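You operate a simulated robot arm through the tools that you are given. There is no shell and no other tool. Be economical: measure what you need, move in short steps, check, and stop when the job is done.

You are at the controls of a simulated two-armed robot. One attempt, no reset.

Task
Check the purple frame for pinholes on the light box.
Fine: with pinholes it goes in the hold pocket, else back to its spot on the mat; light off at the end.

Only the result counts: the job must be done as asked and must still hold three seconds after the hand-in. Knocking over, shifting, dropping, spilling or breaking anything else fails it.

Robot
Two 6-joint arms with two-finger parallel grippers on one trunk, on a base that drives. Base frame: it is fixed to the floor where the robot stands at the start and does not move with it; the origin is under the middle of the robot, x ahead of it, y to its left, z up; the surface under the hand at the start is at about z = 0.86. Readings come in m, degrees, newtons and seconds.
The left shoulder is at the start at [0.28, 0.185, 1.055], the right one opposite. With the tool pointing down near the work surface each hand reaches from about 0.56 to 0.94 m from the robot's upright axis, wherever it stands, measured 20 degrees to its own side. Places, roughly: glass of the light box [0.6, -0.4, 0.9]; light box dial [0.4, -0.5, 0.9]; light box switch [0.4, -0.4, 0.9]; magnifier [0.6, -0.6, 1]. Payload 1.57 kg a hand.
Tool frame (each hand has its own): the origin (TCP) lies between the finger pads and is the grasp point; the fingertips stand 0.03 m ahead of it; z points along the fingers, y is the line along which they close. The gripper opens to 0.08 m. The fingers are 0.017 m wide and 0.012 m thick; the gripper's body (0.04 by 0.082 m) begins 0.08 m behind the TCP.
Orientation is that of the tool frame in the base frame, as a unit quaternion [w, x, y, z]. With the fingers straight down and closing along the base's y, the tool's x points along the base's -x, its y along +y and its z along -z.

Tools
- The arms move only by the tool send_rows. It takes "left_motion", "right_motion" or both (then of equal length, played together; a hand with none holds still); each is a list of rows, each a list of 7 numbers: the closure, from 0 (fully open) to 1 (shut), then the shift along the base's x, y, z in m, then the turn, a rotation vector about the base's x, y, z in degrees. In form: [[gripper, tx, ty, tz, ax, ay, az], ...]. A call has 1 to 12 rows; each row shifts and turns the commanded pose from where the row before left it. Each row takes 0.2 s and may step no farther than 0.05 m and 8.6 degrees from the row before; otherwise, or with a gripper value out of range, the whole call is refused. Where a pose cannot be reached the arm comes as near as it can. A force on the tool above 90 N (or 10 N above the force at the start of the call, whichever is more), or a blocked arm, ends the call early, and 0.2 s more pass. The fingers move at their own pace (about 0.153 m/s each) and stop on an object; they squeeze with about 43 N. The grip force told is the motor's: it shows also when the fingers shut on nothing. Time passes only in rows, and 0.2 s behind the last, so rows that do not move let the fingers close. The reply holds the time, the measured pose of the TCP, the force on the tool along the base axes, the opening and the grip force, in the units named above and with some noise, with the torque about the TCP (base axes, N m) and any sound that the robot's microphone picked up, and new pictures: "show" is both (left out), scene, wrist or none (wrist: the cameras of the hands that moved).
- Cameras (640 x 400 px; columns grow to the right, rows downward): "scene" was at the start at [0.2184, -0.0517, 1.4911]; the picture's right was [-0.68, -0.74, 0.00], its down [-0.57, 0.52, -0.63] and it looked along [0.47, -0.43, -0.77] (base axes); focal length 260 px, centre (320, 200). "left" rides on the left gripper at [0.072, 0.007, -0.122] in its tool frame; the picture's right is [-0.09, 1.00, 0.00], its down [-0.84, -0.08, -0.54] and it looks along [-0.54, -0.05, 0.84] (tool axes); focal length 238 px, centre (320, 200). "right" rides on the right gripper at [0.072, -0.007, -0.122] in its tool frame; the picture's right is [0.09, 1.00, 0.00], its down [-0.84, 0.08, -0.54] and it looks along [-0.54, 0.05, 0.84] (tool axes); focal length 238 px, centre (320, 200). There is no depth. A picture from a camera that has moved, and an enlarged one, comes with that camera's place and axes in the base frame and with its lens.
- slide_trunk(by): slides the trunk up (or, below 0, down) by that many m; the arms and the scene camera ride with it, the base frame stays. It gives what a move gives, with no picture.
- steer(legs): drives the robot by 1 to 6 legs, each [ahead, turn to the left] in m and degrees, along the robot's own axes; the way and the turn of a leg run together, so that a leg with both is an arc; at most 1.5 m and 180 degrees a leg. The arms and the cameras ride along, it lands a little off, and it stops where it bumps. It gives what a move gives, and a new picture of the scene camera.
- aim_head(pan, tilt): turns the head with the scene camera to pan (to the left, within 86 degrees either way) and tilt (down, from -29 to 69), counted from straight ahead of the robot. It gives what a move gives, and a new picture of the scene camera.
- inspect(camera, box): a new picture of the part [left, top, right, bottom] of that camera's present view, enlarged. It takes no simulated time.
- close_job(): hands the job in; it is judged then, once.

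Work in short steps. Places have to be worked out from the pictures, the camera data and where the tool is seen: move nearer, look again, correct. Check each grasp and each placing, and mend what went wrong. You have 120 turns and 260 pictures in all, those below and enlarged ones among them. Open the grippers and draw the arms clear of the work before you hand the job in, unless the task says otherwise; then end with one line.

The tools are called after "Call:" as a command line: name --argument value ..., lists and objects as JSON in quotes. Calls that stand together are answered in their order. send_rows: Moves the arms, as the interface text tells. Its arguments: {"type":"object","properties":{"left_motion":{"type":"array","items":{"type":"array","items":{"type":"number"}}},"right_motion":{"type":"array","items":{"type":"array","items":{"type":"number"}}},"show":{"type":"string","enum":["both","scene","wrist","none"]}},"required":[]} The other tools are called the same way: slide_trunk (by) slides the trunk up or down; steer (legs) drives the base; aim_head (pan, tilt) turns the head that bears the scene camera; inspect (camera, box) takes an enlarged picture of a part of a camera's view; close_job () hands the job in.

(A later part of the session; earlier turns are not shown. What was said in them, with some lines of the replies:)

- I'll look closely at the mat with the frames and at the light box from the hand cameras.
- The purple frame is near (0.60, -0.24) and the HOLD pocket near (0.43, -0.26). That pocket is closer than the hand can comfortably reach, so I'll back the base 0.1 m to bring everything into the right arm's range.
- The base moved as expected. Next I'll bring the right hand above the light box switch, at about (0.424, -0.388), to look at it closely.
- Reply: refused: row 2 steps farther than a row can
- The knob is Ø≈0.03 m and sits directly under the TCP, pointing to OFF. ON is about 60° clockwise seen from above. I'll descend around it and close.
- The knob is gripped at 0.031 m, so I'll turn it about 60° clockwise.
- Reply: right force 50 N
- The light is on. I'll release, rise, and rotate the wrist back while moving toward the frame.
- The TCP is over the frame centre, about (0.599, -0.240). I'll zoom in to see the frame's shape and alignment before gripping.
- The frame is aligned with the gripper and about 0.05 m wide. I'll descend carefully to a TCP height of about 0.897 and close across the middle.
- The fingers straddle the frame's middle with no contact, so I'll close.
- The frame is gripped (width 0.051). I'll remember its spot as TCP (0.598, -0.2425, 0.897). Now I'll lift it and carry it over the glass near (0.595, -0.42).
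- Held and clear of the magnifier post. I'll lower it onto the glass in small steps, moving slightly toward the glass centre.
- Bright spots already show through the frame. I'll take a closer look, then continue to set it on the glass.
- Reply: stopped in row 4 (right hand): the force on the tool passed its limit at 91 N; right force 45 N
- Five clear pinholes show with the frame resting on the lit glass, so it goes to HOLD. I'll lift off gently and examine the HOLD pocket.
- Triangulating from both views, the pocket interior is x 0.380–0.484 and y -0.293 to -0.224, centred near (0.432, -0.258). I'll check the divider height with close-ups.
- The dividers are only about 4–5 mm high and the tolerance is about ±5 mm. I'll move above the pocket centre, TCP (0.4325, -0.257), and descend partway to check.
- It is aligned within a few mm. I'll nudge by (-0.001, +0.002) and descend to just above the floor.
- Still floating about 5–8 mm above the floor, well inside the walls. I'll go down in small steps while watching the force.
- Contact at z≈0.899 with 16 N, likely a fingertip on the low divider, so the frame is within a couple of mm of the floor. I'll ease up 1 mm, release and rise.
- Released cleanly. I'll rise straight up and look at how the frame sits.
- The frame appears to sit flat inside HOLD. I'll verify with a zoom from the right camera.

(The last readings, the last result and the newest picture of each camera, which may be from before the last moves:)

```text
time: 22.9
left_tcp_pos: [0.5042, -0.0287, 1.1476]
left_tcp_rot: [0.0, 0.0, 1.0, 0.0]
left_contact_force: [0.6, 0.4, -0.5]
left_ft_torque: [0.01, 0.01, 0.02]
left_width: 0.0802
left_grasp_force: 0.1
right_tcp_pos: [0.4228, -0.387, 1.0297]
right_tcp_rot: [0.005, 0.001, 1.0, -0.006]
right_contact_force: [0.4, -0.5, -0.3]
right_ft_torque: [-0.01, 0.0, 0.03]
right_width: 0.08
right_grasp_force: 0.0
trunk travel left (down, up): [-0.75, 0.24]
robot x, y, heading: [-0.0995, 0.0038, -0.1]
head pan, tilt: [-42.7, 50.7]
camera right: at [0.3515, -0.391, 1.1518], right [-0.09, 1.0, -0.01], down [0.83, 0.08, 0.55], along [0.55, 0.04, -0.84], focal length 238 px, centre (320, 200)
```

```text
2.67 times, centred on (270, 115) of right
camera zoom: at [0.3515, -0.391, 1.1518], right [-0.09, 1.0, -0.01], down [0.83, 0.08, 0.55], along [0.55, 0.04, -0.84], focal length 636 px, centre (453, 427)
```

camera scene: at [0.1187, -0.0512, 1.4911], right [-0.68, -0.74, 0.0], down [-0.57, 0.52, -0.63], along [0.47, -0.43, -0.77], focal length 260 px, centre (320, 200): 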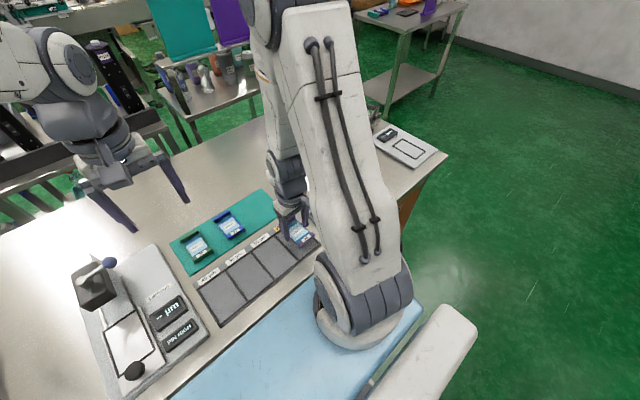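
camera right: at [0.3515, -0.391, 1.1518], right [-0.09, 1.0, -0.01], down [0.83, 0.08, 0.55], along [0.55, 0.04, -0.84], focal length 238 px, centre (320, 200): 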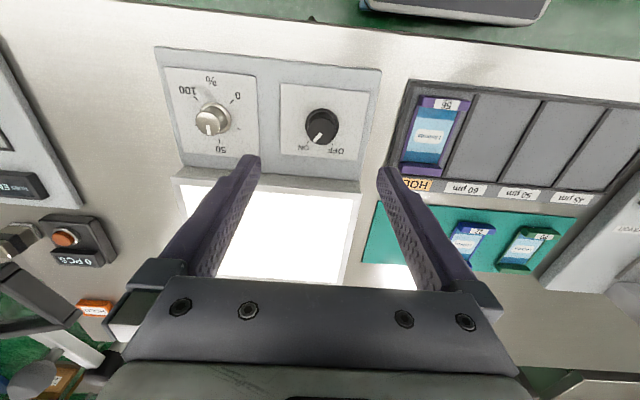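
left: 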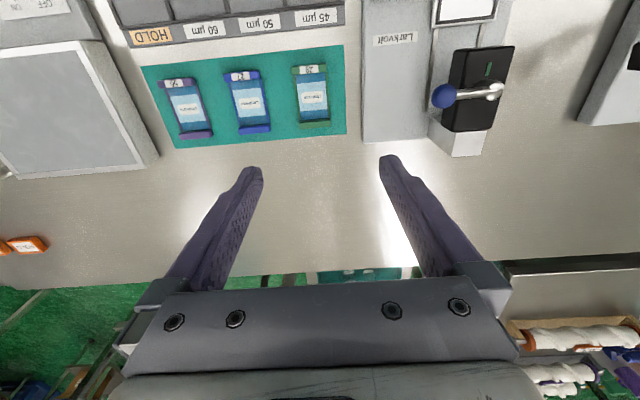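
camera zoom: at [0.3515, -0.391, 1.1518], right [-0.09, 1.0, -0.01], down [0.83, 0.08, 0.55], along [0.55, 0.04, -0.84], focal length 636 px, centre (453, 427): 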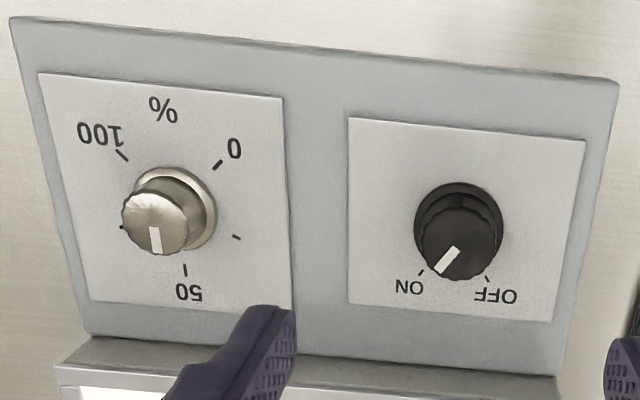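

The frame sits well inside the HOLD pocket. Now I'll grip the switch knob again to turn the light off.

Call:
send_rows --right_motion '[[0, 0.002, 0.002, -0.045, 0, 0, 0], [0, 0, 0, -0.045, 0, 0, 0], [0, 0, 0, -0.018, 0, 0, 0], [0.6, 0, 0, 0, 0, 0, 0], [1, 0, 0, 0, 0, 0, 0], [1, 0, 0, 0, 0, 0, 0]]' --show "wrist"

```text
time: 24.3
left_tcp_pos: [0.5051, -0.0307, 1.1473]
left_tcp_rot: [0.0, 0.0, 1.0, 0.001]
left_contact_force: [0.7, -0.9, 0.3]
left_ft_torque: [0.02, 0.01, -0.01]
left_width: 0.0798
left_grasp_force: 0.1
right_tcp_pos: [0.4257, -0.3843, 0.9211]
right_tcp_rot: [0.006, 0.001, 1.0, -0.008]
right_contact_force: [-3.6, -21.0, -5.8]
right_ft_torque: [-0.18, -0.78, -0.08]
right_width: 0.0316
right_grasp_force: 39.6
trunk travel left (down, up): [-0.75, 0.24]
robot x, y, heading: [-0.0993, 0.0006, 0.0]
head pan, tilt: [-42.7, 50.7]
camera right: at [0.3535, -0.3894, 1.0422], right [-0.09, 1.0, -0.02], down [0.83, 0.08, 0.55], along [0.55, 0.04, -0.83], focal length 238 px, centre (320, 200)
```

right: 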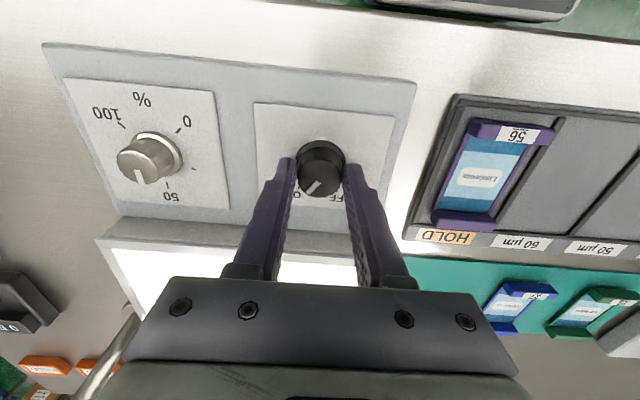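

The knob is gripped. I'll relieve the small side load and turn 60° counter-clockwise to OFF.

Call:
send_rows --right_motion '[[1, 0, -0.002, 0, 0, 0, 8], [1, 0, 0, 0, 0, 0, 8], [1, 0, 0, 0, 0, 0, 8], [1, 0, 0, 0, 0, 0, 8], [1, 0, 0, 0, 0, 0, 8], [1, 0, 0, 0, 0, 0, 8], [1, 0, 0, 0, 0, 0, 8], [1, 0, 0, 0, 0, 0, 5], [1, 0, 0, 0, 0, 0, 0]]' --show "both"

```text
time: 26.3
left_tcp_pos: [0.504, -0.0304, 1.1472]
left_tcp_rot: [0.0, 0.0, 1.0, 0.0]
left_contact_force: [0.6, -0.6, -0.7]
left_ft_torque: [-0.01, -0.01, 0.0]
left_width: 0.0801
left_grasp_force: 0.1
right_tcp_pos: [0.4269, -0.3878, 0.9207]
right_tcp_rot: [0.007, -0.508, 0.861, -0.003]
right_contact_force: [7.8, -9.4, 1.0]
right_ft_torque: [0.47, -0.09, 0.02]
right_width: 0.0314
right_grasp_force: 39.7
trunk travel left (down, up): [-0.75, 0.24]
robot x, y, heading: [-0.1014, -0.0017, 0.2]
head pan, tilt: [-42.7, 50.7]
camera scene: at [0.1189, -0.0517, 1.4911], right [-0.68, -0.74, 0.0], down [-0.57, 0.52, -0.63], along [0.47, -0.43, -0.77], focal length 260 px, centre (320, 200)
camera right: at [0.397, -0.4529, 1.0426], right [-0.92, 0.4, -0.01], down [0.33, 0.77, 0.55], along [0.23, 0.5, -0.84], focal length 238 px, centre (320, 200)
```

scene: 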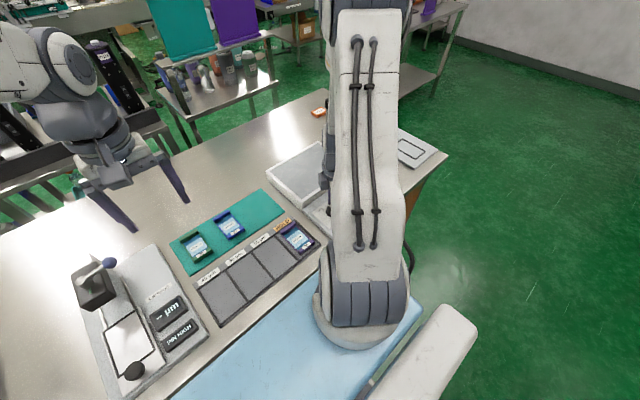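
right: 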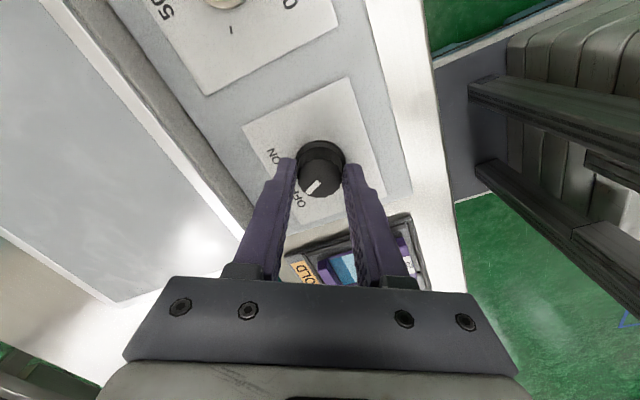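

The light is off. I'll open partly, to stay clear of the glass rim, then rise and turn the wrist back.

Call:
send_rows --right_motion '[[0.45, 0, 0, 0, 0, 0, 0], [0.45, 0, 0, 0, 0, 0, 0], [0.45, 0, 0, 0.03, 0, 0, 0], [0.45, 0, 0, 0.045, 0, 0, 0], [0, 0, 0, 0.045, 0, 0, -8], [0, 0, 0, 0.045, 0, 0, -8], [0, 0, 0, 0.03, 0, 0, -8], [0, 0, 0, 0, 0, 0, -8], [0, 0, 0, 0, 0, 0, -8], [0, 0, 0, 0, 0, 0, -8], [0, -0.03, 0, 0, 0, 0, -8], [0, -0.03, 0, 0, 0, 0, -5]]' --show "both"

```text
time: 28.9
left_tcp_pos: [0.5042, -0.0303, 1.1472]
left_tcp_rot: [0.0, 0.0, 1.0, 0.0]
left_contact_force: [-0.2, -0.2, -0.4]
left_ft_torque: [-0.02, -0.01, 0.02]
left_width: 0.0803
left_grasp_force: 0.2
right_tcp_pos: [0.3662, -0.3868, 1.1155]
right_tcp_rot: [0.005, 0.001, 1.0, -0.006]
right_contact_force: [0.1, 0.6, -0.1]
right_ft_torque: [0.01, 0.0, 0.01]
right_width: 0.0801
right_grasp_force: 0.0
trunk travel left (down, up): [-0.75, 0.24]
robot x, y, heading: [-0.1023, 0.0017, 0.3]
head pan, tilt: [-42.7, 50.7]
camera scene: at [0.1187, -0.0512, 1.4911], right [-0.68, -0.74, 0.0], down [-0.57, 0.52, -0.63], along [0.47, -0.43, -0.77], focal length 260 px, centre (320, 200)
camera right: at [0.2943, -0.3914, 1.2365], right [-0.09, 1.0, -0.01], down [0.83, 0.08, 0.55], along [0.55, 0.04, -0.84], focal length 238 px, centre (320, 200)
```

scene: 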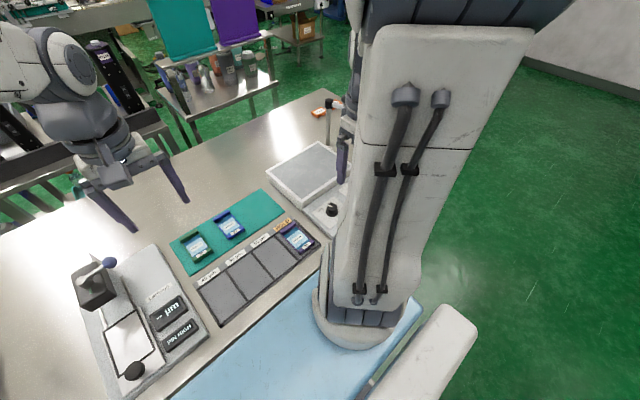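
right: 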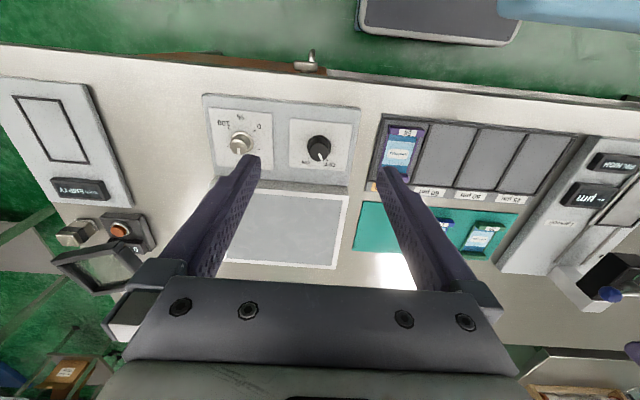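

The light is off, the frame is in HOLD, and both hands are open and clear, so I'll hand in.

Call:
close_job

```text
The job is handed in.
```

The purple frame showed five pinholes on the light box, so I put it in the HOLD pocket and turned the light off. The job is handed in.
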